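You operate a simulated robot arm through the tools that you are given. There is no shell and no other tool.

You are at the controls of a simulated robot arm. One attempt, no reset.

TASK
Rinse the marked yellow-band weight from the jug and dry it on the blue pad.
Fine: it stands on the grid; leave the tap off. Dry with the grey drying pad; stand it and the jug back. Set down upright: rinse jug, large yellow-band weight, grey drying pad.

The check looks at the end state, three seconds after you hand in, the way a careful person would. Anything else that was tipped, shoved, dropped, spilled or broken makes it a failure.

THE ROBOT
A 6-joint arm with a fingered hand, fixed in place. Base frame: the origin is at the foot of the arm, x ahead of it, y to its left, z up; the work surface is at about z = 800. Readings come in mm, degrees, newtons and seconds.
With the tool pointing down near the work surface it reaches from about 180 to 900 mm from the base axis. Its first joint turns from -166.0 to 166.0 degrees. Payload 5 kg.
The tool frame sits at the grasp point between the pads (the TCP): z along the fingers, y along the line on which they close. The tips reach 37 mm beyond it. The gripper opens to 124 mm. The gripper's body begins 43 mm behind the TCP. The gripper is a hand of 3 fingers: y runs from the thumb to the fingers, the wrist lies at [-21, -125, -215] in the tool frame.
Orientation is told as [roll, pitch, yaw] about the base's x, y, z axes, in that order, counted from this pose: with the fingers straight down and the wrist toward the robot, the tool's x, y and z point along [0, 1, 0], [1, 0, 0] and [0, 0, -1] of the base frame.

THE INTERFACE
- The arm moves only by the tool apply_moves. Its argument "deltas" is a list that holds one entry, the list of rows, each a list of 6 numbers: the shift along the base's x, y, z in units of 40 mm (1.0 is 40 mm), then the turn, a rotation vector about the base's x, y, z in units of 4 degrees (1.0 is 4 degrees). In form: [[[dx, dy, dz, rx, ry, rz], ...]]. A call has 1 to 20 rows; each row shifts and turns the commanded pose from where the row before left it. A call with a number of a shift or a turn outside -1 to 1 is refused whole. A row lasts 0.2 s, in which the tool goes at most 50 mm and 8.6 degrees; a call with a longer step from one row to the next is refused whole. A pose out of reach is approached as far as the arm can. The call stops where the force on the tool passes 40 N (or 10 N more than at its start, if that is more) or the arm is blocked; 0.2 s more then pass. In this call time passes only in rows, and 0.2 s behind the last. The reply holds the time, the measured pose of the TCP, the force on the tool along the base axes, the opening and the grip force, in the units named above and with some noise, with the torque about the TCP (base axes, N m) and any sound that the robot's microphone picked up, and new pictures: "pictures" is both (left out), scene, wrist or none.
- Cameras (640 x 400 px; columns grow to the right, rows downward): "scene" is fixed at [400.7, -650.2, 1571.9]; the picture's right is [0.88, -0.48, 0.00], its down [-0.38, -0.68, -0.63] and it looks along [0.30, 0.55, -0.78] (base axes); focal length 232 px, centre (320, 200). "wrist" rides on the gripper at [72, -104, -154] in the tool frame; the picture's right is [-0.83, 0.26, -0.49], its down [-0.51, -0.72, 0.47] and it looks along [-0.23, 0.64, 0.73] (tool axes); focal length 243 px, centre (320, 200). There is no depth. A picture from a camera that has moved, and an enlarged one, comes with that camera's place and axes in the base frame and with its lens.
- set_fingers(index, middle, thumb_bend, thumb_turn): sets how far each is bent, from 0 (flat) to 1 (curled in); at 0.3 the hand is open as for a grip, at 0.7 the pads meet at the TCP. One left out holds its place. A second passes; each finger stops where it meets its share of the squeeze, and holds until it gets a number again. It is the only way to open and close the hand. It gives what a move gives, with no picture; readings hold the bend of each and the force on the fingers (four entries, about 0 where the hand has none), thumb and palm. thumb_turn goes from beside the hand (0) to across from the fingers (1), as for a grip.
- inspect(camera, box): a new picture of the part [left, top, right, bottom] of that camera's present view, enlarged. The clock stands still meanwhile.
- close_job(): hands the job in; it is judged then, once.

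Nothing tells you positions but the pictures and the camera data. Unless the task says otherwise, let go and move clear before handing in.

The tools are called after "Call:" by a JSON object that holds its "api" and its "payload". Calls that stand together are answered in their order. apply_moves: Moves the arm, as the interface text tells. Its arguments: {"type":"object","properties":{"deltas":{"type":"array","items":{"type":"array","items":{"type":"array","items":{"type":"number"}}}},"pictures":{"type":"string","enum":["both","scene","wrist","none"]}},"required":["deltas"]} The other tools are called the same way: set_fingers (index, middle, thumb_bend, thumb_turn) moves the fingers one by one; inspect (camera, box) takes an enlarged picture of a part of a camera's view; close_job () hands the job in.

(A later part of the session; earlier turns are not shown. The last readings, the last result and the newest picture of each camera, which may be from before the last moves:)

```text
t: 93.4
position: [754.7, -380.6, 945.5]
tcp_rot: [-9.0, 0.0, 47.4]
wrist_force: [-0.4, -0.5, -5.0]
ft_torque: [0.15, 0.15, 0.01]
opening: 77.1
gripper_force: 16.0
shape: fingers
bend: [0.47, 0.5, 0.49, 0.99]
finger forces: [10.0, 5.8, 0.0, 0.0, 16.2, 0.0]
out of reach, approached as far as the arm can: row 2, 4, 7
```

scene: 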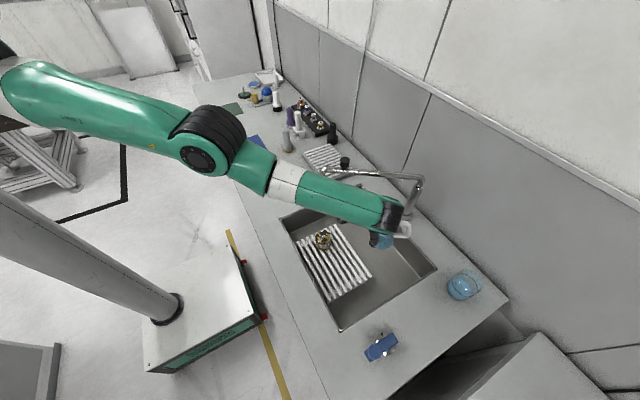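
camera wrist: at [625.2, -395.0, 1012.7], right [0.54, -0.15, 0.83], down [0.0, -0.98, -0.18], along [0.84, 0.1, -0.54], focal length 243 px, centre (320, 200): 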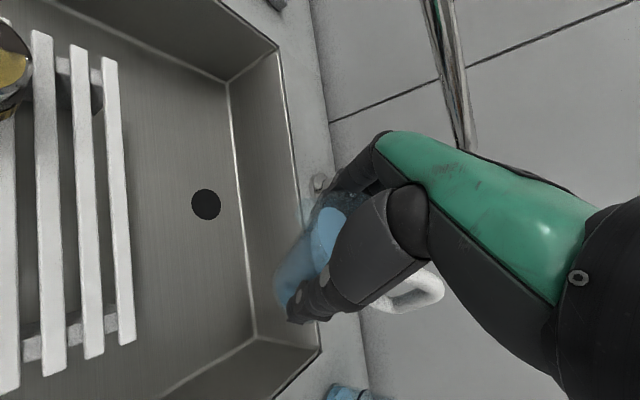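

Reach is recovering and the jug is coming level. Continuing the retrace upward.

Call:
{"api": "apply_moves", "payload": {"deltas": [[[-0.14, 0.1, 0.2, 0.3225, 0.3487, 0], [-0.14, 0.1, 0.25, 0.3225, 0.3487, 0], [-0.14, 0.1, 0.3, 0.3225, 0.3487, 0], [-0.14, 0.1, 0.3, 0.3225, 0.3487, 0], [-0.14, 0.1, 0.3, 0.3225, 0.3487, 0], [-0.14, 0.1, 0.3, 0.3225, 0.3487, 0], [-0.14, 0.1, 0.3, 0.3225, 0.3487, 0], [-0.14, 0.1, 0.3, 0.3225, 0.3487, 0], [-0.14, 0.1, 0.3, 0.3225, 0.3487, 0], [-0.14, 0.1, 0.2, 0.3225, 0.3487, 0], [-0.1, 0, 0.1, 0, 0, 0]]], "pictures": "both"}}

Call:
{"api": "inspect", "payload": {"camera": "wrist", "box": [160, 150, 440, 380]}}

```text
t: 95.8
position: [716.0, -358.3, 1052.0]
tcp_rot: [9.9, 0.0, 47.3]
wrist_force: [-0.2, -0.6, -4.5]
ft_torque: [0.11, 0.08, 0.0]
opening: 77.1
gripper_force: 15.8
shape: fingers
bend: [0.47, 0.5, 0.49, 0.99]
finger forces: [10.1, 5.7, 0.0, 0.0, 16.0, 0.0]
out of reach, approached as far as the arm can: row 1, 3, 5, 7, 9, 11
camera wrist: at [612.1, -404.8, 1214.5], right [0.84, -0.42, 0.34], down [-0.18, -0.81, -0.55], along [0.51, 0.4, -0.76], focal length 243 px, centre (320, 200)
```

scene: 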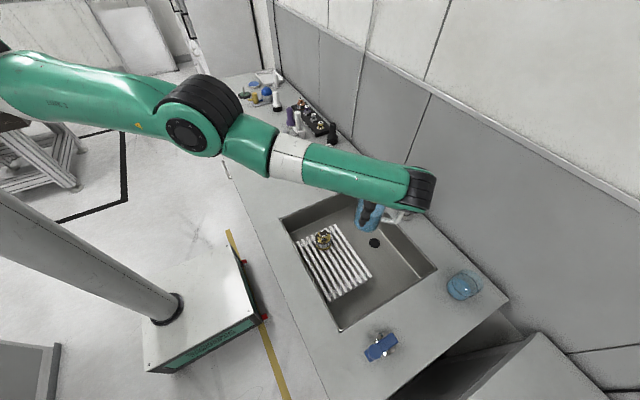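
wrist: 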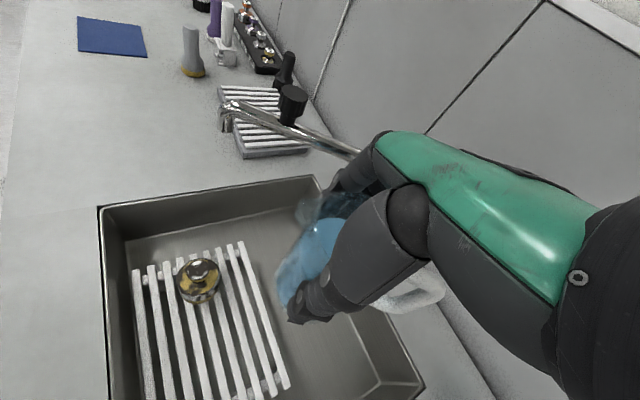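

```text
1.74 times, centred on (300, 265) of wrist
camera zoom: at [612.1, -404.8, 1214.5], right [0.84, -0.42, 0.34], down [-0.18, -0.81, -0.55], along [0.51, 0.4, -0.76], focal length 422 px, centre (355, 87)
```

zoom: 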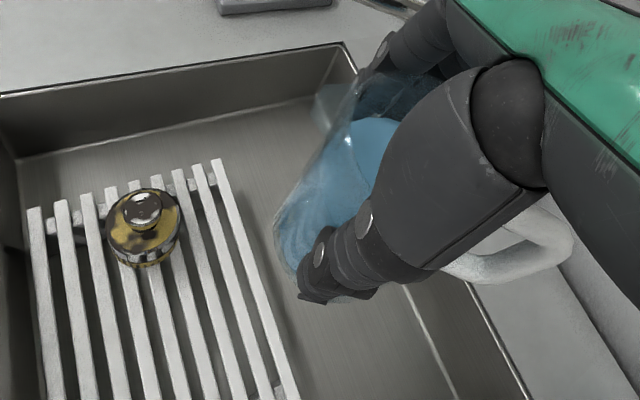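

Level again, but the arm is still nearly straight. I'll bring the jug inward toward the robot and reduce the yaw so the elbow bends again.

Call:
{"api": "apply_moves", "payload": {"deltas": [[[-0.15, 0.1, 0, 0, 0, -0.3], [-0.25, 0.2, 0, 0, 0, -0.5], [-0.3, 0.25, 0, 0, 0, -0.5], [-0.3, 0.25, 0, 0, 0, -0.5], [-0.3, 0.25, 0, 0, 0, -0.5], [-0.3, 0.25, 0, 0, 0, -0.5], [-0.3, 0.25, 0, 0, 0, -0.5], [-0.3, 0.25, 0, 0, 0, -0.5], [-0.3, 0.2, 0, 0, 0, -0.5], [-0.3, 0.2, 0, 0, 0, -0.5], [-0.2, 0.1, 0, 0, 0, -0.4], [-0.1, 0, 0, 0, 0, -0.3]]], "pictures": "scene"}}

```text
t: 98.4
position: [741.3, -393.0, 1006.6]
tcp_rot: [9.8, 0.1, 25.1]
wrist_force: [0.2, -0.2, -5.0]
ft_torque: [0.13, 0.06, 0.02]
opening: 77.3
gripper_force: 15.8
shape: fingers
bend: [0.47, 0.5, 0.49, 0.99]
finger forces: [10.0, 5.6, 0.0, 0.0, 16.1, 0.0]
out of reach, approached as far as the arm can: row 1, 2, 3, 4, 5, 6, 7, 8, 9, 10, 11, 12
```

scene: 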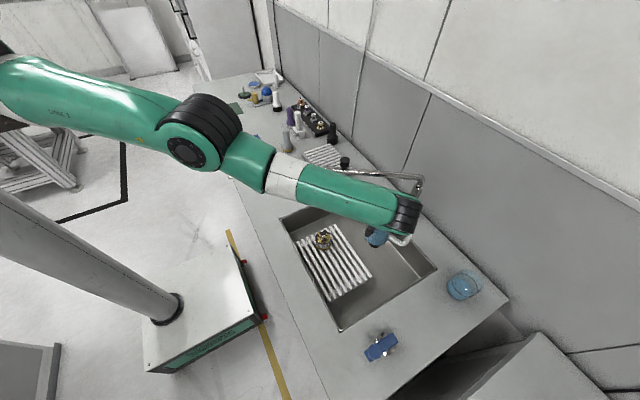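

The elbow is stuck at straight; the arm bends properly when it moves upward. I'll raise the jug gently to unlock the elbow.

Call:
{"api": "apply_moves", "payload": {"deltas": [[[0, 0, 0.2, 0, 0, 0], [0, 0, 0.35, 0, 0, 0], [0, 0, 0.5, 0, 0, 0], [0, 0, 0.5, 0, 0, 0], [-0.05, 0.05, 0.5, 0, 0, 0], [-0.1, 0.1, 0.5, 0, 0, 0], [-0.1, 0.1, 0.5, 0, 0, 0], [-0.1, 0.1, 0.5, 0, 0, 0], [-0.1, 0.1, 0.4, 0, 0, 0], [-0.1, 0.1, 0.2, 0, 0, 0]]], "pictures": "scene"}}

```text
t: 100.6
position: [761.0, -406.5, 1166.2]
tcp_rot: [9.8, 0.0, 25.2]
wrist_force: [0.1, 0.5, -4.7]
ft_torque: [0.14, 0.04, -0.04]
opening: 77.2
gripper_force: 16.1
shape: fingers
bend: [0.47, 0.5, 0.49, 0.99]
finger forces: [10.0, 5.6, 0.1, 0.0, 16.0, 0.0]
out of reach, approached as far as the arm can: row 2, 3, 4, 5, 6, 7, 8, 9, 10
```

scene: 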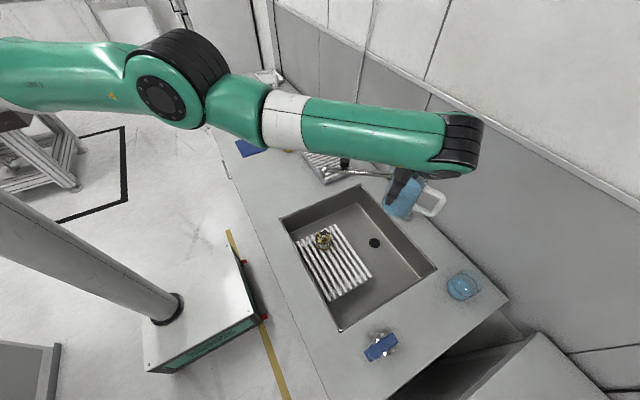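

The arm is sliding along its limit sphere. I'll try going up further with a clear outward-free path, to get the elbow to flex.

Call:
{"api": "apply_moves", "payload": {"deltas": [[[0, 0, 0.4, 0, 0, 0], [0, 0, 0.6, 0, 0, 0], [0, 0, 0.7, 0, 0, 0], [0, 0, 0.7, 0, 0, 0], [0, 0, 0.7, 0, 0, 0], [0, 0, 0.5, 0, 0, 0]]], "pictures": "scene"}}

```text
t: 102.0
position: [756.9, -405.1, 1307.4]
tcp_rot: [9.7, 0.0, 25.2]
wrist_force: [-0.2, -0.1, -3.0]
ft_torque: [0.12, 0.03, 0.01]
opening: 77.2
gripper_force: 15.8
shape: fingers
bend: [0.47, 0.5, 0.49, 1.0]
finger forces: [9.8, 5.6, 0.0, 0.0, 15.8, 0.0]
out of reach, approached as far as the arm can: row 6
```

scene: 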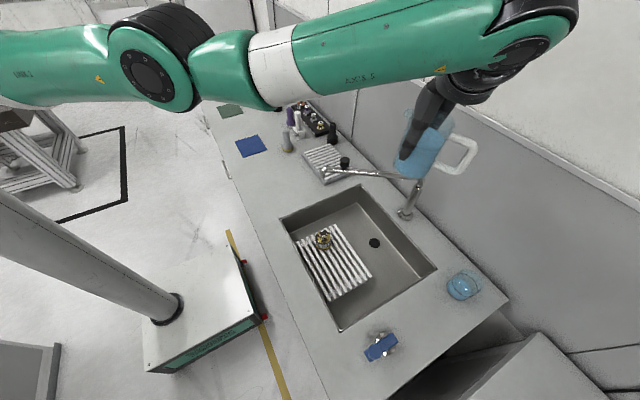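

The elbow is now flexing the right way (forearm rising). I'll draw inward toward the robot at this height.

Call:
{"api": "apply_moves", "payload": {"deltas": [[[-0.15, 0.1, 0, 0, 0, 0], [-0.3, 0.2, 0, 0, 0, 0], [-0.4, 0.25, 0, 0, 0, 0], [-0.4, 0.25, 0, 0, 0, 0], [-0.4, 0.25, 0, 0, 0, 0], [-0.4, 0.25, 0, 0, 0, 0]]], "pictures": "scene"}}

```text
t: 103.4
position: [697.4, -363.4, 1302.9]
tcp_rot: [9.7, -0.1, 25.2]
wrist_force: [0.2, -0.2, -5.5]
ft_torque: [0.16, 0.07, 0.0]
opening: 77.0
gripper_force: 15.4
shape: fingers
bend: [0.48, 0.5, 0.49, 1.0]
finger forces: [9.6, 5.6, 0.0, 0.0, 15.5, 0.1]
out of reach, approached as far as the arm can: row 5, 6
```

scene: 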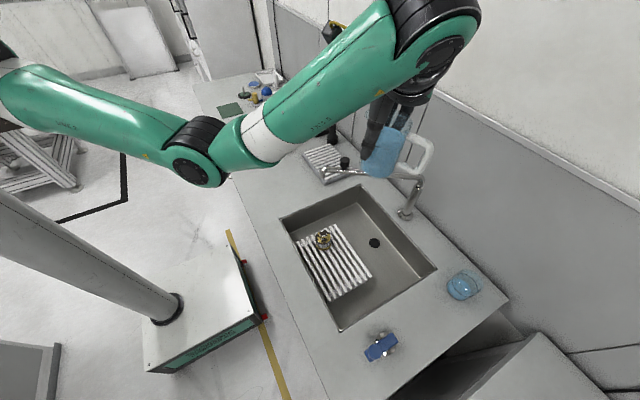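

The elbow is properly flexed again. I'll lower the jug back toward the sink with the arm in this good configuration.

Call:
{"api": "apply_moves", "payload": {"deltas": [[[-0.05, 0, -0.2, 0, 0, -0.1], [-0.08, 0, -0.35, 0, 0, -0.1], [-0.08, 0, -0.45, 0, 0, -0.1], [-0.08, 0, -0.5, 0, 0, -0.1], [-0.08, 0, -0.5, 0, 0, -0.1], [-0.08, 0, -0.5, 0, 0, -0.1], [-0.08, 0, -0.5, 0, 0, -0.1], [-0.08, 0, -0.5, 0, 0, -0.1], [-0.08, 0, -0.5, 0, 0, -0.1], [-0.08, 0, -0.45, 0, 0, -0.1], [-0.08, 0, -0.35, 0, 0, -0.1], [-0.08, 0, -0.25, 0, 0, -0.1]]], "pictures": "both"}}

```text
t: 106.0
position: [659.7, -362.5, 1101.7]
tcp_rot: [9.7, 0.1, 20.4]
wrist_force: [-0.3, 1.1, -4.6]
ft_torque: [0.17, 0.04, 0.01]
opening: 77.1
gripper_force: 14.9
shape: fingers
bend: [0.48, 0.5, 0.49, 1.0]
finger forces: [9.5, 5.5, 0.0, 0.0, 15.4, 0.0]
camera wrist: at [546.3, -357.4, 1263.3], right [0.56, -0.75, 0.35], down [-0.53, -0.64, -0.55], along [0.64, 0.12, -0.76], focal length 243 px, centre (320, 200)
```

scene: 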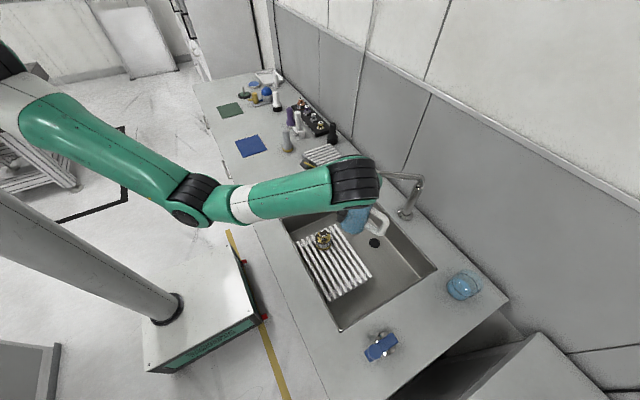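
wrist: 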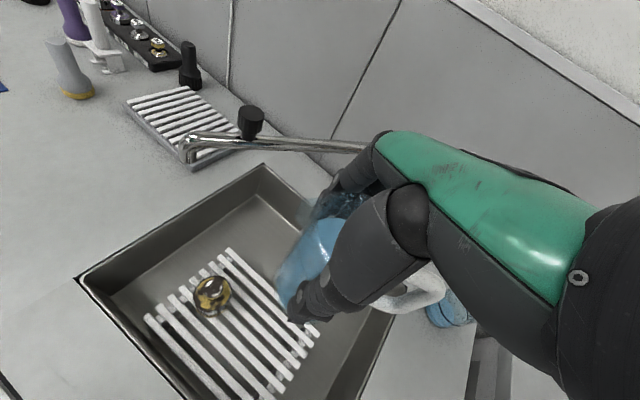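

Good configuration, level jug, no reach warnings. I'll begin the tilt (to about 30°, before it runs) while coming down over the basin.

Call:
{"api": "apply_moves", "payload": {"deltas": [[[-0.0085, 0.0225, -0.08, -0.2, -0.075, 0], [-0.0085, 0.0225, -0.15, -0.4685, -0.1745, 0], [-0.0085, 0.0225, -0.18, -0.4685, -0.1745, 0], [-0.0085, 0.0225, -0.18, -0.4685, -0.1745, 0], [-0.0085, 0.0225, -0.18, -0.4685, -0.1745, 0], [-0.0085, 0.0225, -0.18, -0.4685, -0.1745, 0], [-0.0085, 0.0225, -0.18, -0.4685, -0.1745, 0], [-0.0085, 0.0225, -0.18, -0.4685, -0.1745, 0], [-0.0085, 0.0225, -0.18, -0.4685, -0.1745, 0], [-0.0085, 0.0225, -0.18, -0.4685, -0.1745, 0], [-0.0085, 0.0225, -0.18, -0.4685, -0.1745, 0], [-0.0085, 0.0225, -0.18, -0.4685, -0.1745, 0], [-0.0085, 0.0225, -0.18, -0.4685, -0.1745, 0], [-0.0085, 0.0225, -0.18, -0.4685, -0.1745, 0], [-0.0085, 0.0225, -0.12, -0.3, -0.11, 0]]], "pictures": "both"}}

Call:
{"api": "inspect", "payload": {"camera": "scene", "box": [270, 150, 420, 290]}}

Call:
{"api": "inspect", "payload": {"camera": "wrist", "box": [100, 100, 400, 360]}}

```text
t: 109.2
position: [656.5, -350.7, 999.9]
tcp_rot: [-18.4, -0.1, 20.4]
wrist_force: [-1.3, -1.0, -4.9]
ft_torque: [0.25, 0.06, 0.01]
opening: 77.0
gripper_force: 15.6
shape: fingers
bend: [0.48, 0.5, 0.49, 0.99]
finger forces: [9.6, 5.6, 0.1, 0.0, 15.4, 0.0]
camera wrist: at [517.6, -276.9, 1122.1], right [0.46, -0.5, 0.73], down [-0.46, -0.84, -0.29], along [0.76, -0.2, -0.62], focal length 243 px, centre (320, 200)
```

scene: 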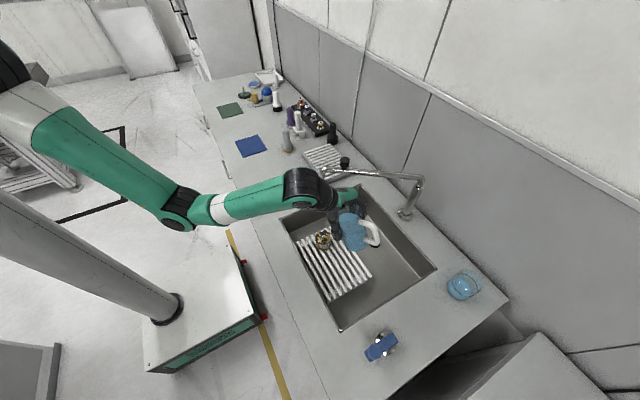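
wrist: 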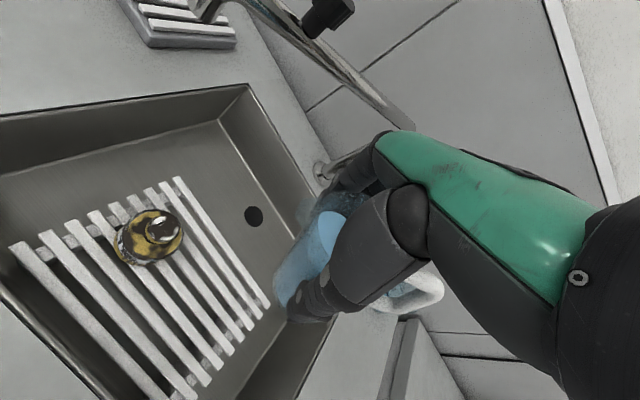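

```text
2.86 times, centred on (345, 220) of scene
camera zoom: at [400.7, -650.2, 1571.9], right [0.88, -0.48, 0.0], down [-0.38, -0.68, -0.63], along [0.3, 0.55, -0.78], focal length 664 px, centre (249, 143)
```

zoom: 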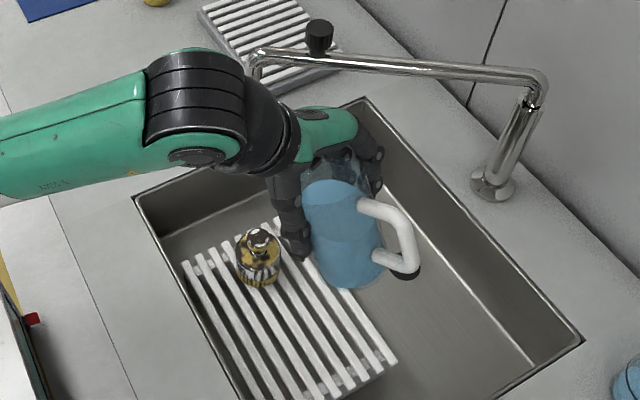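

```text
1.54 times, centred on (250, 230) of wrist
camera zoom: at [517.6, -276.9, 1122.1], right [0.46, -0.5, 0.73], down [-0.46, -0.84, -0.29], along [0.76, -0.2, -0.62], focal length 373 px, centre (428, 154)
```

zoom: 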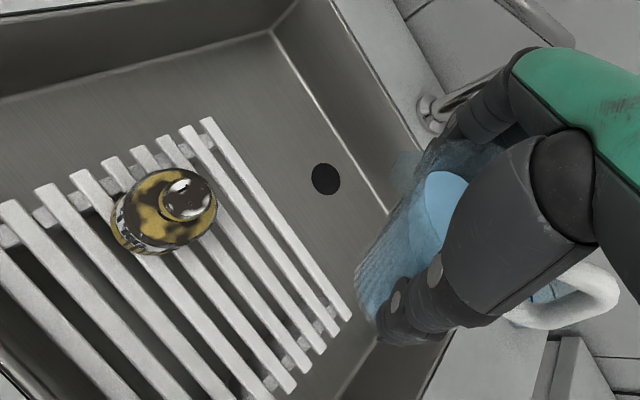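

The jug is tilted about 28°, still holding its water, and clearly in view. I'll lower it to pouring height with the lip just short of the weight.

Call:
{"api": "apply_moves", "payload": {"deltas": [[[0, 0, -0.1, 0, 0, 0], [0, 0, -0.2, 0, 0, 0], [0, 0, -0.3, 0, 0, 0], [0, 0, -0.35, 0, 0, 0], [0, 0, -0.35, 0, 0, 0], [0, 0, -0.3, 0, 0, 0], [0, 0, -0.2, 0, 0, 0]]], "pictures": "both"}}

Call:
{"api": "inspect", "payload": {"camera": "scene", "box": [280, 160, 410, 280]}}

Call:
{"api": "inspect", "payload": {"camera": "wrist", "box": [60, 60, 400, 360]}}

```text
t: 110.8
position: [655.2, -350.9, 930.6]
tcp_rot: [-18.4, -0.1, 20.5]
wrist_force: [1.2, 0.2, -4.6]
ft_torque: [0.21, 0.05, -0.04]
opening: 76.8
gripper_force: 14.8
shape: fingers
bend: [0.48, 0.5, 0.49, 0.99]
finger forces: [9.6, 5.5, 0.1, 0.0, 15.4, 0.0]
camera wrist: at [516.5, -278.0, 1051.0], right [0.47, -0.5, 0.73], down [-0.46, -0.84, -0.29], along [0.76, -0.2, -0.62], focal length 243 px, centre (320, 200)
```

scene: 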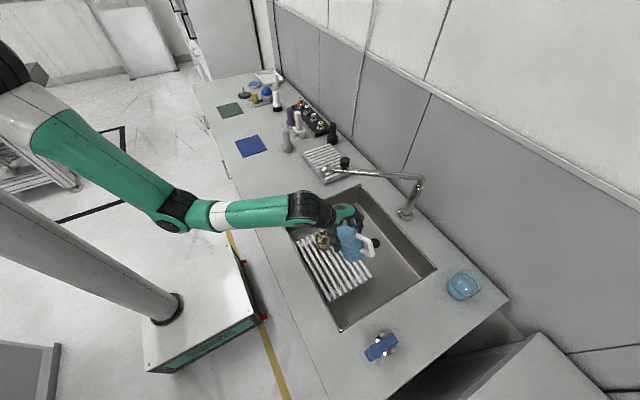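
wrist: 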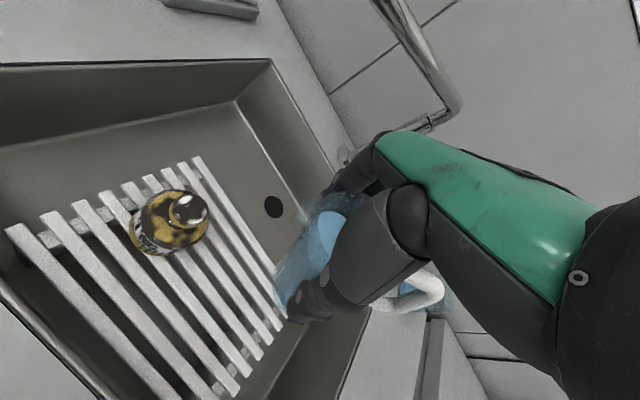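

```text
3.33 times, centred on (345, 220) of scene
camera zoom: at [400.7, -650.2, 1571.9], right [0.88, -0.48, 0.0], down [-0.38, -0.68, -0.63], along [0.3, 0.55, -0.78], focal length 775 px, centre (237, 133)
```

zoom: 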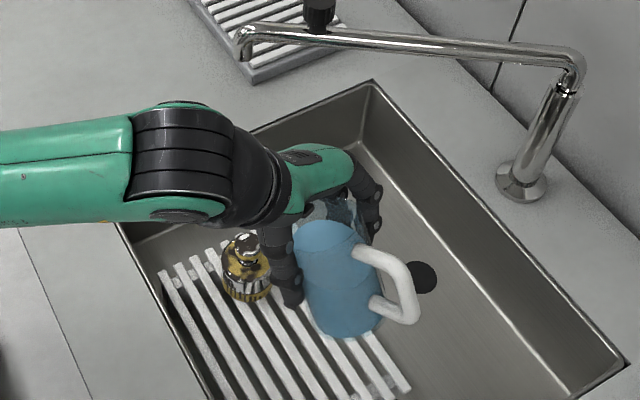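

```text
1.33 times, centred on (230, 210) of wrist
camera zoom: at [516.5, -278.0, 1051.0], right [0.47, -0.5, 0.73], down [-0.46, -0.84, -0.29], along [0.76, -0.2, -0.62], focal length 324 px, centre (440, 187)
```

zoom: 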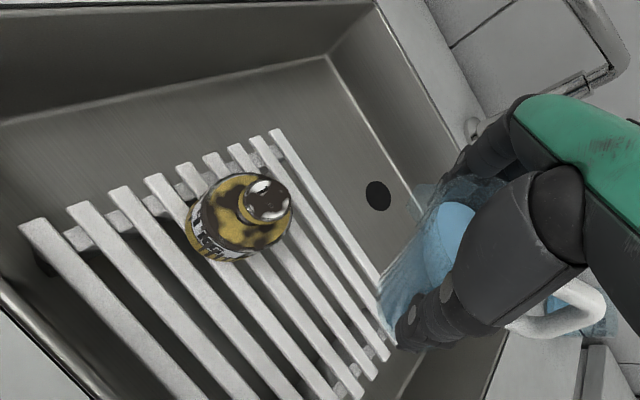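

The jug's lip will come over just short of the knob, in line with the weight. I'll tilt slowly on to start the flow.

Call:
{"api": "apply_moves", "payload": {"deltas": [[[-0.0076, 0.0204, -0.0135, -0.3466, -0.1296, 0], [-0.0076, 0.0204, -0.0135, -0.3466, -0.1296, 0], [-0.0076, 0.0204, -0.0135, -0.3466, -0.1296, 0], [-0.0076, 0.0204, -0.0135, -0.3466, -0.1296, 0], [-0.0076, 0.0204, -0.0135, -0.3466, -0.1296, 0], [-0.0076, 0.0204, -0.0135, -0.3466, -0.1296, 0], [-0.0076, 0.0204, -0.0135, -0.3466, -0.1296, 0], [-0.0076, 0.0204, -0.0135, -0.3466, -0.1296, 0], [-0.0076, 0.0204, -0.0135, -0.3466, -0.1296, 0], [-0.0076, 0.0204, -0.0135, -0.3466, -0.1296, 0], [-0.0076, 0.0204, -0.0135, -0.3466, -0.1296, 0], [-0.0076, 0.0204, -0.0135, -0.3466, -0.1296, 0]]], "pictures": "both"}}

Call:
{"api": "inspect", "payload": {"camera": "scene", "box": [290, 180, 390, 270]}}

Call:
{"api": "inspect", "payload": {"camera": "wrist", "box": [60, 40, 400, 360]}}

```text
t: 113.4
position: [651.5, -341.3, 922.3]
tcp_rot: [-36.2, -0.1, 20.4]
wrist_force: [1.5, -0.1, -5.3]
ft_torque: [0.21, 0.05, 0.01]
opening: 76.9
gripper_force: 15.4
shape: fingers
bend: [0.48, 0.5, 0.49, 0.99]
finger forces: [9.7, 5.6, 0.1, 0.0, 15.5, 0.0]
camera wrist: at [501.9, -238.0, 1002.5], right [0.38, -0.26, 0.89], down [-0.44, -0.9, -0.08], along [0.82, -0.36, -0.45], focal length 243 px, centre (320, 200)
```

scene: 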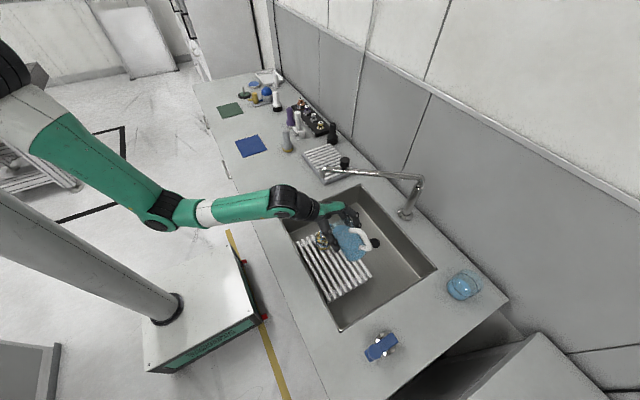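
wrist: 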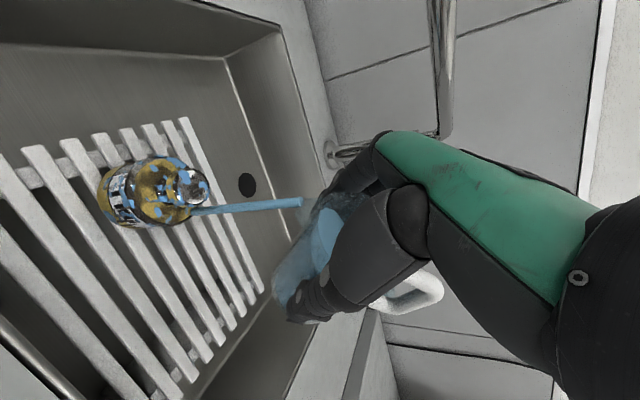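

```text
4.44 times, centred on (340, 225) of scene
camera zoom: at [400.7, -650.2, 1571.9], right [0.88, -0.48, 0.0], down [-0.38, -0.68, -0.63], along [0.3, 0.55, -0.78], focal length 1033 px, centre (231, 89)
```

zoom: 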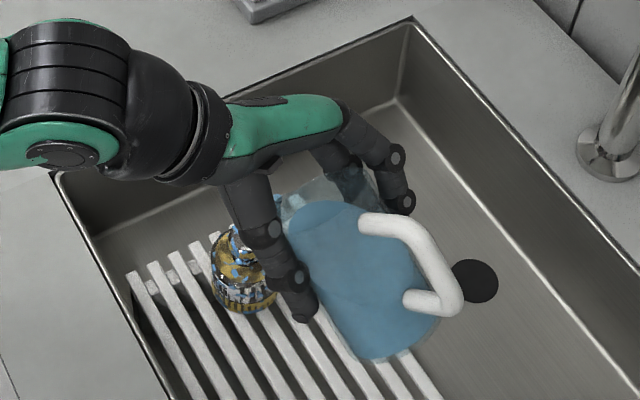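

```text
1.25 times, centred on (230, 200) of wrist
camera zoom: at [501.9, -238.0, 1002.5], right [0.38, -0.26, 0.89], down [-0.44, -0.9, -0.08], along [0.82, -0.36, -0.45], focal length 303 px, centre (432, 200)
```

zoom: 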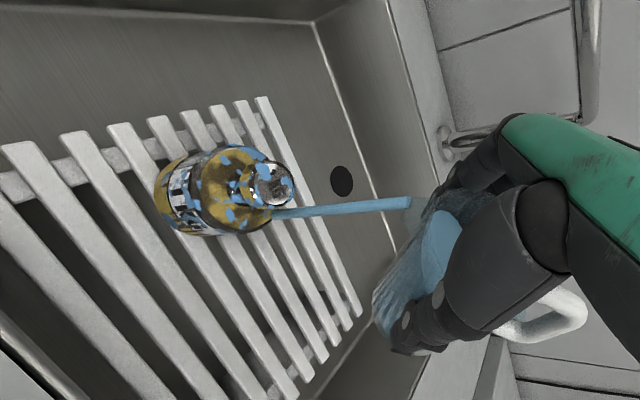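

Water is streaming from the lip onto the near side of the weight, all inside the basin. I'll keep tilting slowly and edge the stream toward the knob.

Call:
{"api": "apply_moves", "payload": {"deltas": [[[-0.0143, 0.0382, -0.01375, -0.281, -0.105, 0], [-0.0143, 0.0382, -0.01375, -0.281, -0.105, 0], [-0.0143, 0.0382, -0.01375, -0.281, -0.105, 0], [-0.0143, 0.0382, -0.01375, -0.281, -0.105, 0], [-0.0143, 0.0382, -0.01375, -0.281, -0.105, 0], [-0.0143, 0.0382, -0.01375, -0.281, -0.105, 0], [-0.0143, 0.0382, -0.01375, -0.281, -0.105, 0], [-0.0143, 0.0382, -0.01375, -0.281, -0.105, 0]]], "pictures": "both"}}

Call:
{"api": "inspect", "payload": {"camera": "scene", "box": [290, 180, 390, 270]}}

Call:
{"api": "inspect", "payload": {"camera": "wrist", "box": [40, 40, 340, 320]}}

```text
t: 115.2
position: [645.7, -328.7, 918.1]
tcp_rot: [-45.9, -0.2, 20.3]
wrist_force: [0.4, 0.2, -3.7]
ft_torque: [0.22, 0.05, 0.02]
opening: 77.1
gripper_force: 16.1
shape: fingers
bend: [0.48, 0.5, 0.49, 0.99]
finger forces: [9.7, 5.4, 0.0, 0.1, 15.5, 0.0]
camera wrist: at [492.9, -215.2, 971.8], right [0.32, -0.12, 0.94], down [-0.43, -0.9, 0.03], along [0.84, -0.42, -0.34], focal length 243 px, centre (320, 200)
```

scene: 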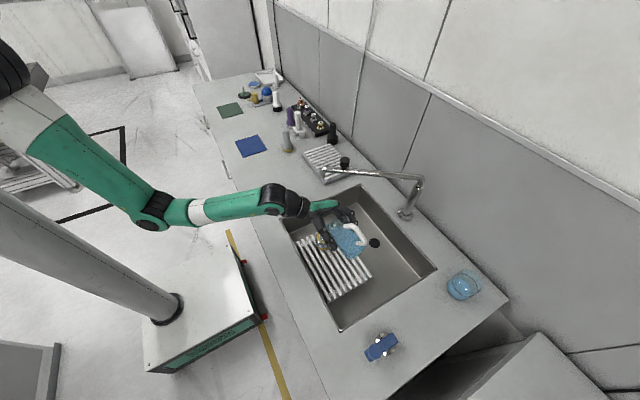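
wrist: 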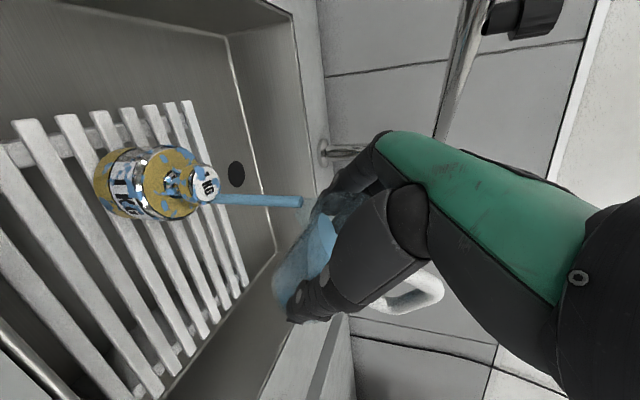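

```text
4.44 times, centred on (340, 225) of scene
camera zoom: at [400.7, -650.2, 1571.9], right [0.88, -0.48, 0.0], down [-0.38, -0.68, -0.63], along [0.3, 0.55, -0.78], focal length 1033 px, centre (231, 89)
```

zoom: 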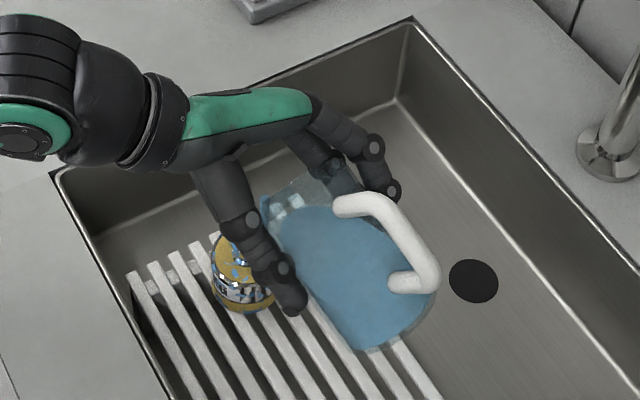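

```text
1.43 times, centred on (190, 180) of wrist
camera zoom: at [492.9, -215.2, 971.8], right [0.32, -0.12, 0.94], down [-0.43, -0.9, 0.03], along [0.84, -0.42, -0.34], focal length 347 px, centre (506, 229)
```

zoom: 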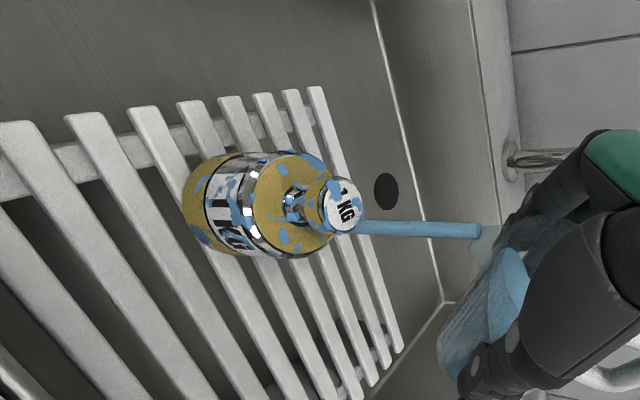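

The marks are gone and the "1 KG" shows clean, with water beading on it. I'll pour a little longer, sweeping the stream across the top so all sides are rinsed.

Call:
{"api": "apply_moves", "payload": {"deltas": [[[0.03, 0.03, -0.012, -0.234, -0.0875, 0], [0.03, 0.03, -0.012, -0.234, -0.0875, 0], [0.02, 0.06, -0.012, -0.234, -0.0875, 0], [-0.02, 0.06, -0.012, -0.234, -0.0875, 0], [-0.04, 0.04, -0.012, -0.234, -0.0875, 0], [-0.06, 0, -0.012, -0.234, -0.0875, 0], [-0.06, -0.02, -0.012, -0.234, -0.0875, 0], [-0.03, -0.04, -0.012, -0.234, -0.0875, 0], [0.02, -0.02, -0.012, -0.234, -0.0875, 0], [0.03, 0, -0.012, -0.234, -0.0875, 0]]], "pictures": "both"}}

Call:
{"api": "inspect", "payload": {"camera": "scene", "box": [290, 180, 390, 270]}}

Call:
{"api": "inspect", "payload": {"camera": "wrist", "box": [40, 40, 340, 320]}}

```text
t: 117.4
position: [644.1, -323.1, 913.6]
tcp_rot: [-55.8, -0.1, 20.6]
wrist_force: [0.6, 0.2, -3.6]
ft_torque: [0.11, 0.07, 0.02]
opening: 77.1
gripper_force: 15.4
shape: fingers
bend: [0.48, 0.5, 0.49, 0.99]
finger forces: [9.8, 5.4, 0.0, 0.1, 15.5, 0.0]
camera wrist: at [486.9, -202.8, 938.3], right [0.26, 0.04, 0.96], down [-0.44, -0.88, 0.15], along [0.86, -0.46, -0.22], focal length 243 px, centre (320, 200)
```

scene: 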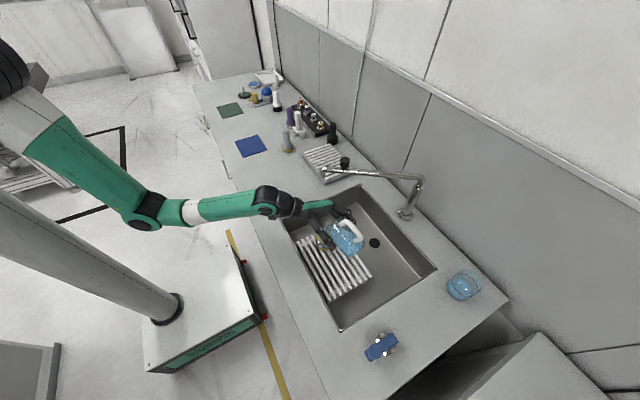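
wrist: 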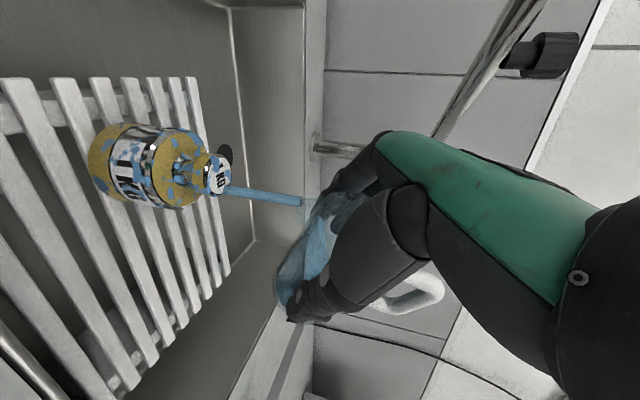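

```text
4.44 times, centred on (340, 225) of scene
camera zoom: at [400.7, -650.2, 1571.9], right [0.88, -0.48, 0.0], down [-0.38, -0.68, -0.63], along [0.3, 0.55, -0.78], focal length 1033 px, centre (231, 89)
```

zoom: 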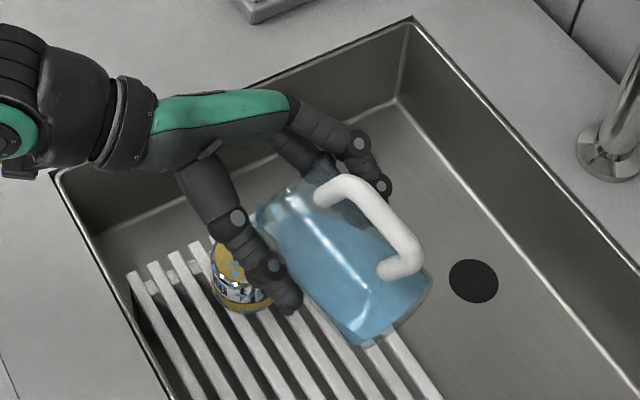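

```text
1.43 times, centred on (190, 180) of wrist
camera zoom: at [486.9, -202.8, 938.3], right [0.26, 0.04, 0.96], down [-0.44, -0.88, 0.15], along [0.86, -0.46, -0.22], focal length 347 px, centre (506, 229)
```

zoom: 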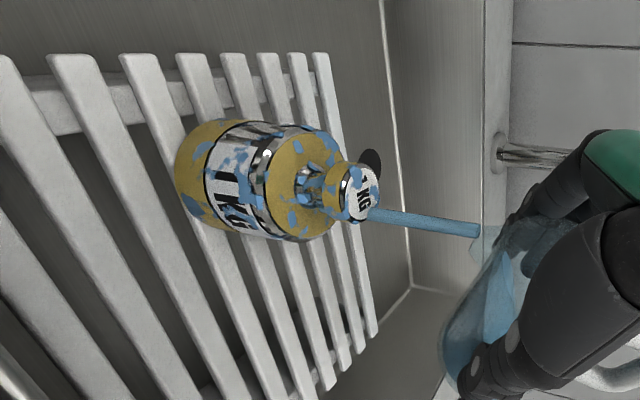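

The weight looks clean and the stream lands on the knob. I'll pour a few seconds more to be thorough, then bring the jug upright.

Call:
{"api": "apply_moves", "payload": {"deltas": [[[0.02, 0.03, -0.012, -0.234, -0.0875, 0], [0.03, 0.03, -0.012, -0.234, -0.0875, 0], [0.03, 0.04, -0.012, -0.234, -0.0875, 0], [0, 0.05, -0.012, -0.234, -0.0875, 0], [-0.03, 0.04, -0.012, -0.234, -0.0875, 0], [-0.05, 0.03, -0.012, -0.234, -0.0875, 0], [-0.04, 0, -0.012, -0.234, -0.0875, 0], [-0.02, -0.02, -0.012, -0.117, -0.044, 0]]], "pictures": "both"}}

Call:
{"api": "inspect", "payload": {"camera": "wrist", "box": [40, 40, 340, 320]}}

Call:
{"api": "inspect", "payload": {"camera": "scene", "box": [290, 180, 390, 270]}}

```text
t: 119.2
position: [641.0, -314.5, 910.0]
tcp_rot: [-63.2, -0.1, 20.5]
wrist_force: [-0.1, -0.4, -1.6]
ft_torque: [0.11, 0.03, -0.01]
opening: 77.2
gripper_force: 15.6
shape: fingers
bend: [0.48, 0.5, 0.49, 0.99]
finger forces: [9.7, 5.4, 0.1, 0.0, 15.4, 0.1]
camera wrist: at [484.2, -193.4, 912.4], right [0.22, 0.15, 0.96], down [-0.45, -0.86, 0.24], along [0.87, -0.49, -0.12], focal length 243 px, centre (320, 200)
```

scene: 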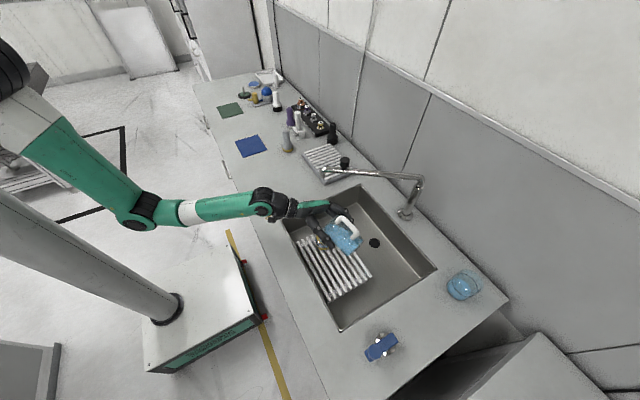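
wrist: 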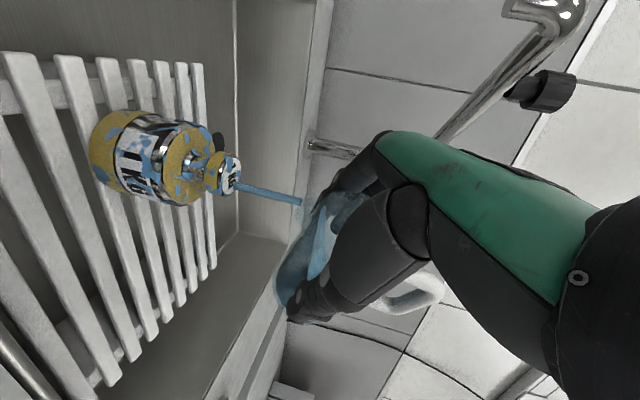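

```text
1.43 times, centred on (190, 180) of wrist
camera zoom: at [484.2, -193.4, 912.4], right [0.22, 0.15, 0.96], down [-0.45, -0.86, 0.24], along [0.87, -0.49, -0.12], focal length 347 px, centre (506, 229)
```

zoom: 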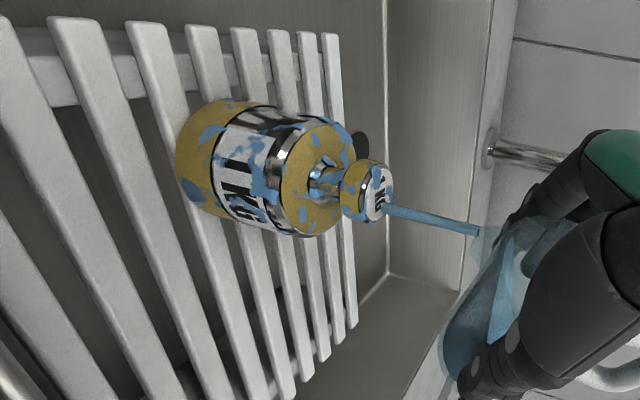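

```text
4.44 times, centred on (340, 225) of scene
camera zoom: at [400.7, -650.2, 1571.9], right [0.88, -0.48, 0.0], down [-0.38, -0.68, -0.63], along [0.3, 0.55, -0.78], focal length 1033 px, centre (231, 89)
```

zoom: 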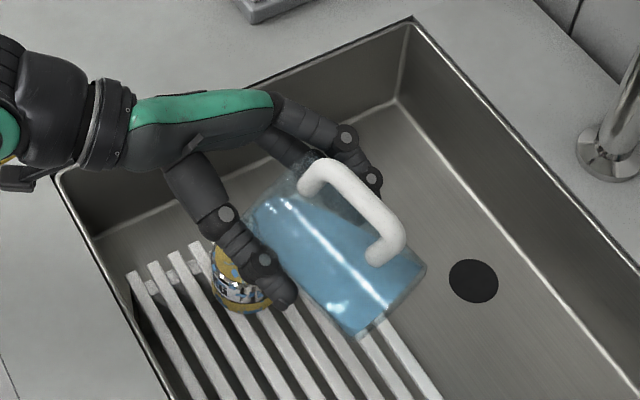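

Rinsing is done. I'll bring the jug upright over the basin, lifting slightly as it comes back.

Call:
{"api": "apply_moves", "payload": {"deltas": [[[0.0195, -0.052, 0.05, 0.55, 0.205, 0], [0.0195, -0.052, 0.083, 0.703, 0.2625, 0], [0.0195, -0.052, 0.083, 0.703, 0.2625, 0], [0.0195, -0.052, 0.083, 0.703, 0.2625, 0], [0.0195, -0.052, 0.083, 0.703, 0.2625, 0], [0.0195, -0.052, 0.083, 0.703, 0.2625, 0], [0.0195, -0.052, 0.083, 0.703, 0.2625, 0], [0.0195, -0.052, 0.083, 0.703, 0.2625, 0], [0.0195, -0.052, 0.083, 0.703, 0.2625, 0], [0.0195, -0.052, 0.083, 0.703, 0.2625, 0], [0.0195, -0.052, 0.083, 0.703, 0.2625, 0], [0.0195, -0.052, 0.083, 0.703, 0.2625, 0], [0.0195, -0.052, 0.083, 0.703, 0.2625, 0], [0.0195, -0.052, 0.083, 0.703, 0.2625, 0], [0.0195, -0.052, 0.083, 0.703, 0.2625, 0], [0, 0, 0.1, 0.5, 0.187, 0]]], "pictures": "both"}}

Call:
{"api": "inspect", "payload": {"camera": "scene", "box": [280, 170, 400, 280]}}

```text
t: 122.6
position: [653.9, -346.9, 961.4]
tcp_rot: [-16.8, 0.0, 20.4]
wrist_force: [0.3, -0.1, -1.4]
ft_torque: [0.06, -0.01, 0.0]
opening: 77.0
gripper_force: 15.2
shape: fingers
bend: [0.48, 0.5, 0.49, 0.99]
finger forces: [9.6, 5.4, 0.1, 0.1, 15.3, 0.0]
camera wrist: at [515.8, -277.3, 1085.8], right [0.47, -0.52, 0.71], down [-0.46, -0.83, -0.31], along [0.75, -0.18, -0.63], focal length 243 px, centre (320, 200)
```

scene: 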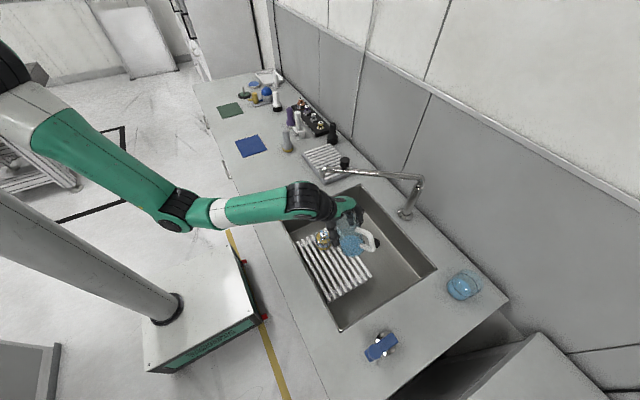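
wrist: 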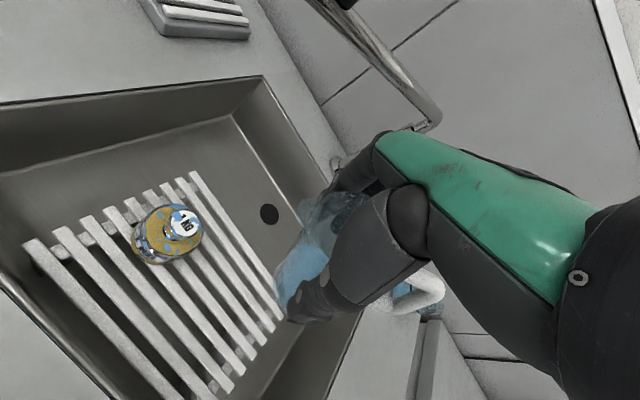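

```text
3.64 times, centred on (340, 225) of scene
camera zoom: at [400.7, -650.2, 1571.9], right [0.88, -0.48, 0.0], down [-0.38, -0.68, -0.63], along [0.3, 0.55, -0.78], focal length 845 px, centre (247, 109)
```

zoom: 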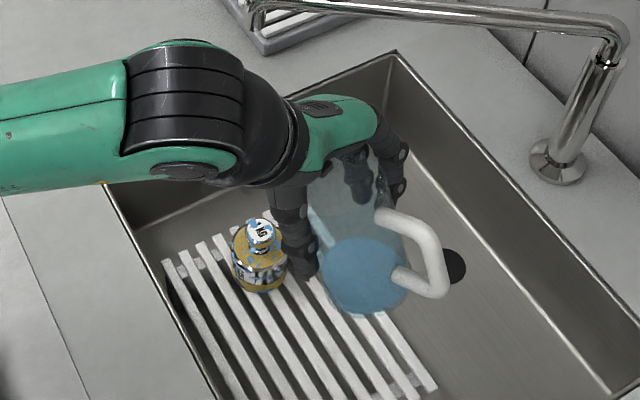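

The jug is nearly upright again with some water left. I'll level it fully and raise it clear.

Call:
{"api": "apply_moves", "payload": {"deltas": [[[0.018, -0.048, 0.15, 0.5, 0.187, 0], [0.018, -0.048, 0.3, 0.703, 0.2625, 0], [0.018, -0.048, 0.35, 0.703, 0.2625, 0], [0.018, -0.048, 0.35, 0.703, 0.2625, 0], [0.018, -0.048, 0.35, 0.703, 0.2625, 0], [0.018, -0.048, 0.35, 0.703, 0.2625, 0], [0.018, -0.048, 0.35, 0.703, 0.2625, 0], [0.018, -0.048, 0.35, 0.703, 0.2625, 0], [0.018, -0.048, 0.35, 0.703, 0.2625, 0], [0, 0, 0.15, 0.125, 0.045, 0]]], "pictures": "scene"}}

```text
t: 124.8
position: [659.6, -362.1, 1082.8]
tcp_rot: [10.0, 0.0, 20.4]
wrist_force: [0.2, 0.3, -1.8]
ft_torque: [0.06, -0.02, -0.04]
opening: 76.9
gripper_force: 14.9
shape: fingers
bend: [0.48, 0.5, 0.49, 1.0]
finger forces: [9.6, 5.3, 0.1, 0.0, 15.1, 0.0]
```

scene: 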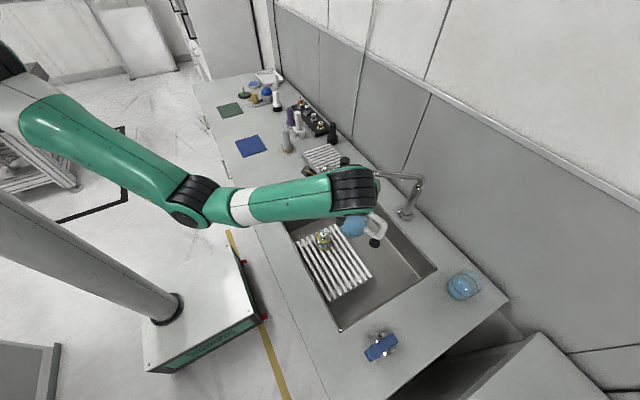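

Level and clear. Now back around the tap's free end toward the rack, turning the hand back.

Call:
{"api": "apply_moves", "payload": {"deltas": [[[-0.15, 0.2, 0, 0, 0, -0.3], [-0.25, 0.4, 0, 0, 0, -0.5], [-0.3, 0.45, 0, 0, 0, -0.5], [-0.3, 0.45, 0, 0, 0, -0.5], [-0.3, 0.45, 0, 0, 0, -0.5], [-0.3, 0.45, 0, 0, 0, -0.5], [-0.3, 0.45, 0, 0, 0, -0.5], [-0.25, 0.45, 0, 0, 0, -0.5], [-0.1, 0.5, 0, 0, 0, -0.8], [0, 0.5, 0, 0, 0, -1], [0, 0.5, 0, 0, 0, -1], [0, 0.5, 0, 0, 0, -1], [0, 0.5, 0, 0, 0, -1], [0, 0.5, 0, 0, 0, -1], [0, 0.5, 0, 0, 0, -1], [0, 0.5, 0, 0, 0, -1], [0, 0.5, 0, 0, 0, -1], [0, 0.5, 0, 0, 0, -1], [0, 0.4, 0, 0, 0, -1], [0, 0.2, 0, 0, 0, -1]]], "pictures": "scene"}}

```text
t: 129.0
position: [569.3, -7.0, 1083.9]
tcp_rot: [9.9, -0.1, -42.1]
wrist_force: [-0.3, -0.7, -2.1]
ft_torque: [0.09, -0.06, -0.02]
opening: 76.4
gripper_force: 14.2
shape: fingers
bend: [0.48, 0.5, 0.49, 1.0]
finger forces: [9.3, 5.2, 0.0, 0.1, 14.7, 0.0]
```

scene: 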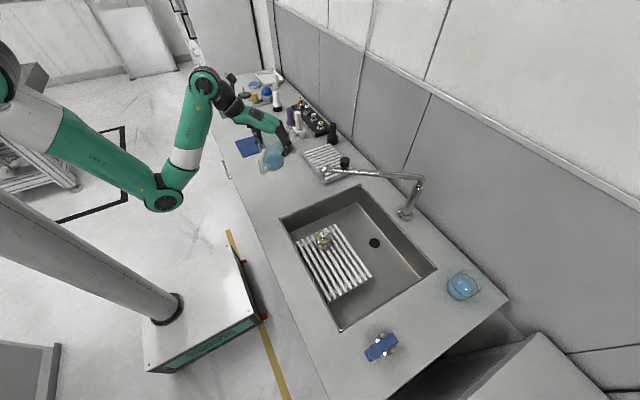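

Clear of the tap with the jug level. Next over the rack, to set it back at the middle.

Call:
{"api": "apply_moves", "payload": {"deltas": [[[0.15, 0.1, 0, 0, 0, -0.3], [0.3, 0.15, 0, 0, 0, -0.5], [0.45, 0.15, 0, 0, 0, -0.5], [0.5, 0.15, 0, 0, 0, -0.5], [0.5, 0.15, 0, 0, 0, -0.5], [0.5, 0.15, 0, 0, 0, -0.5], [0.5, 0.15, 0, 0, 0, -0.5], [0.5, 0.15, 0, 0, 0, -0.5], [0.5, 0.15, 0, 0, 0, -0.5], [0.5, 0.15, 0, 0, 0, -0.5], [0.5, 0.15, 0, 0, 0, -0.5], [0.5, 0.15, 0, 0, 0, -0.5], [0.45, 0.15, 0, 0, 0, -0.5], [0.35, 0.12, 0, 0, 0, -0.5], [0.25, 0.05, 0, 0, 0, -0.5], [0.1, 0, 0, 0, 0, -0.2]]], "pictures": "both"}}

Call:
{"api": "inspect", "payload": {"camera": "scene", "box": [280, 90, 370, 190]}}

Call:
{"api": "inspect", "payload": {"camera": "wrist", "box": [120, 180, 400, 400]}}

```text
t: 132.4
position: [834.0, 76.5, 1082.3]
tcp_rot: [9.8, -0.1, -72.1]
wrist_force: [-0.8, 0.2, -1.4]
ft_torque: [0.02, -0.06, 0.01]
opening: 76.6
gripper_force: 14.3
shape: fingers
bend: [0.48, 0.5, 0.49, 1.0]
finger forces: [9.1, 5.2, 0.1, 0.0, 14.4, 0.0]
camera wrist: at [843.3, 188.4, 1245.0], right [-0.78, -0.53, 0.34], down [-0.62, 0.56, -0.55], along [0.1, -0.64, -0.76], focal length 243 px, centre (320, 200)
```

scene: 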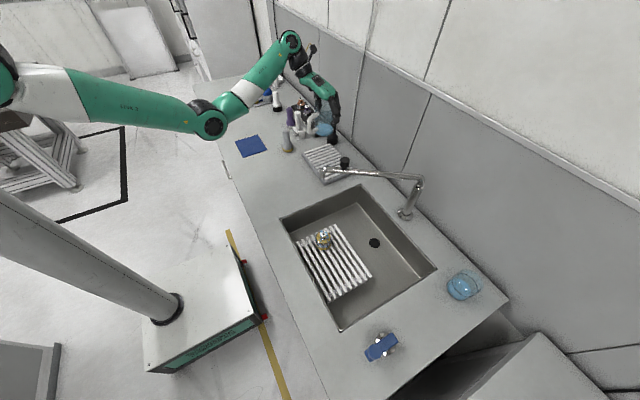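
wrist: 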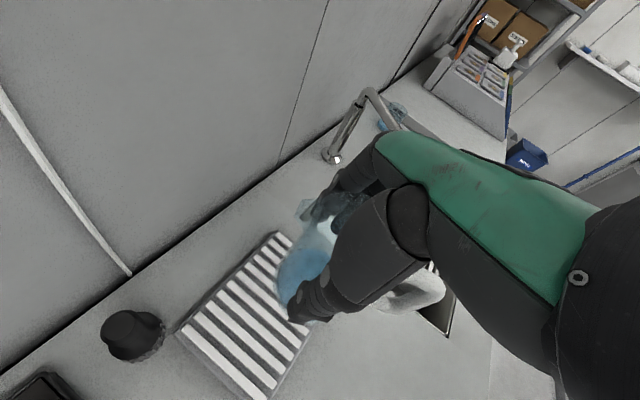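

```text
4.00 times, centred on (325, 140) of scene
camera zoom: at [400.7, -650.2, 1571.9], right [0.88, -0.48, 0.0], down [-0.38, -0.68, -0.63], along [0.3, 0.55, -0.78], focal length 930 px, centre (300, 440)
```

zoom: 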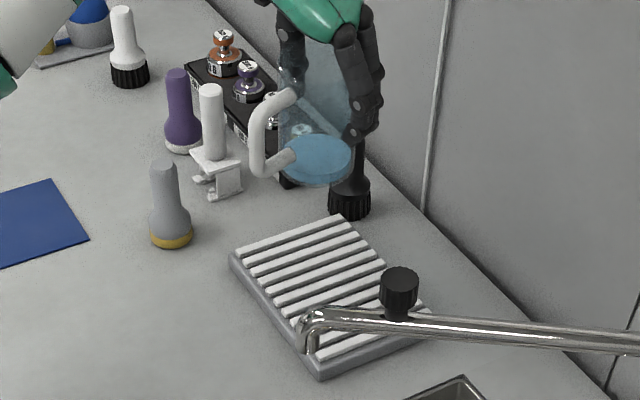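

```text
1.82 times, centred on (260, 290) of wrist
camera zoom: at [843.3, 188.4, 1245.0], right [-0.78, -0.53, 0.34], down [-0.62, 0.56, -0.55], along [0.1, -0.64, -0.76], focal length 441 px, centre (429, 36)
```

zoom: 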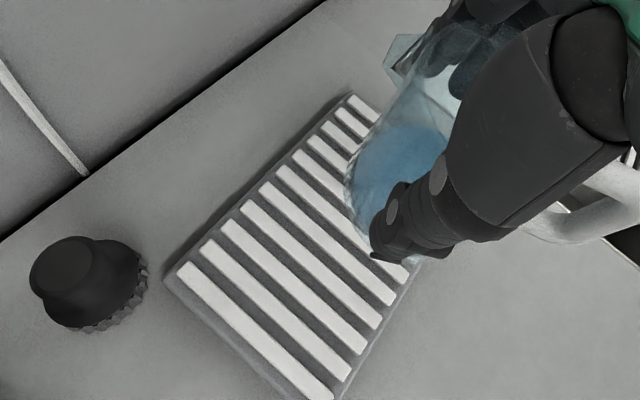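

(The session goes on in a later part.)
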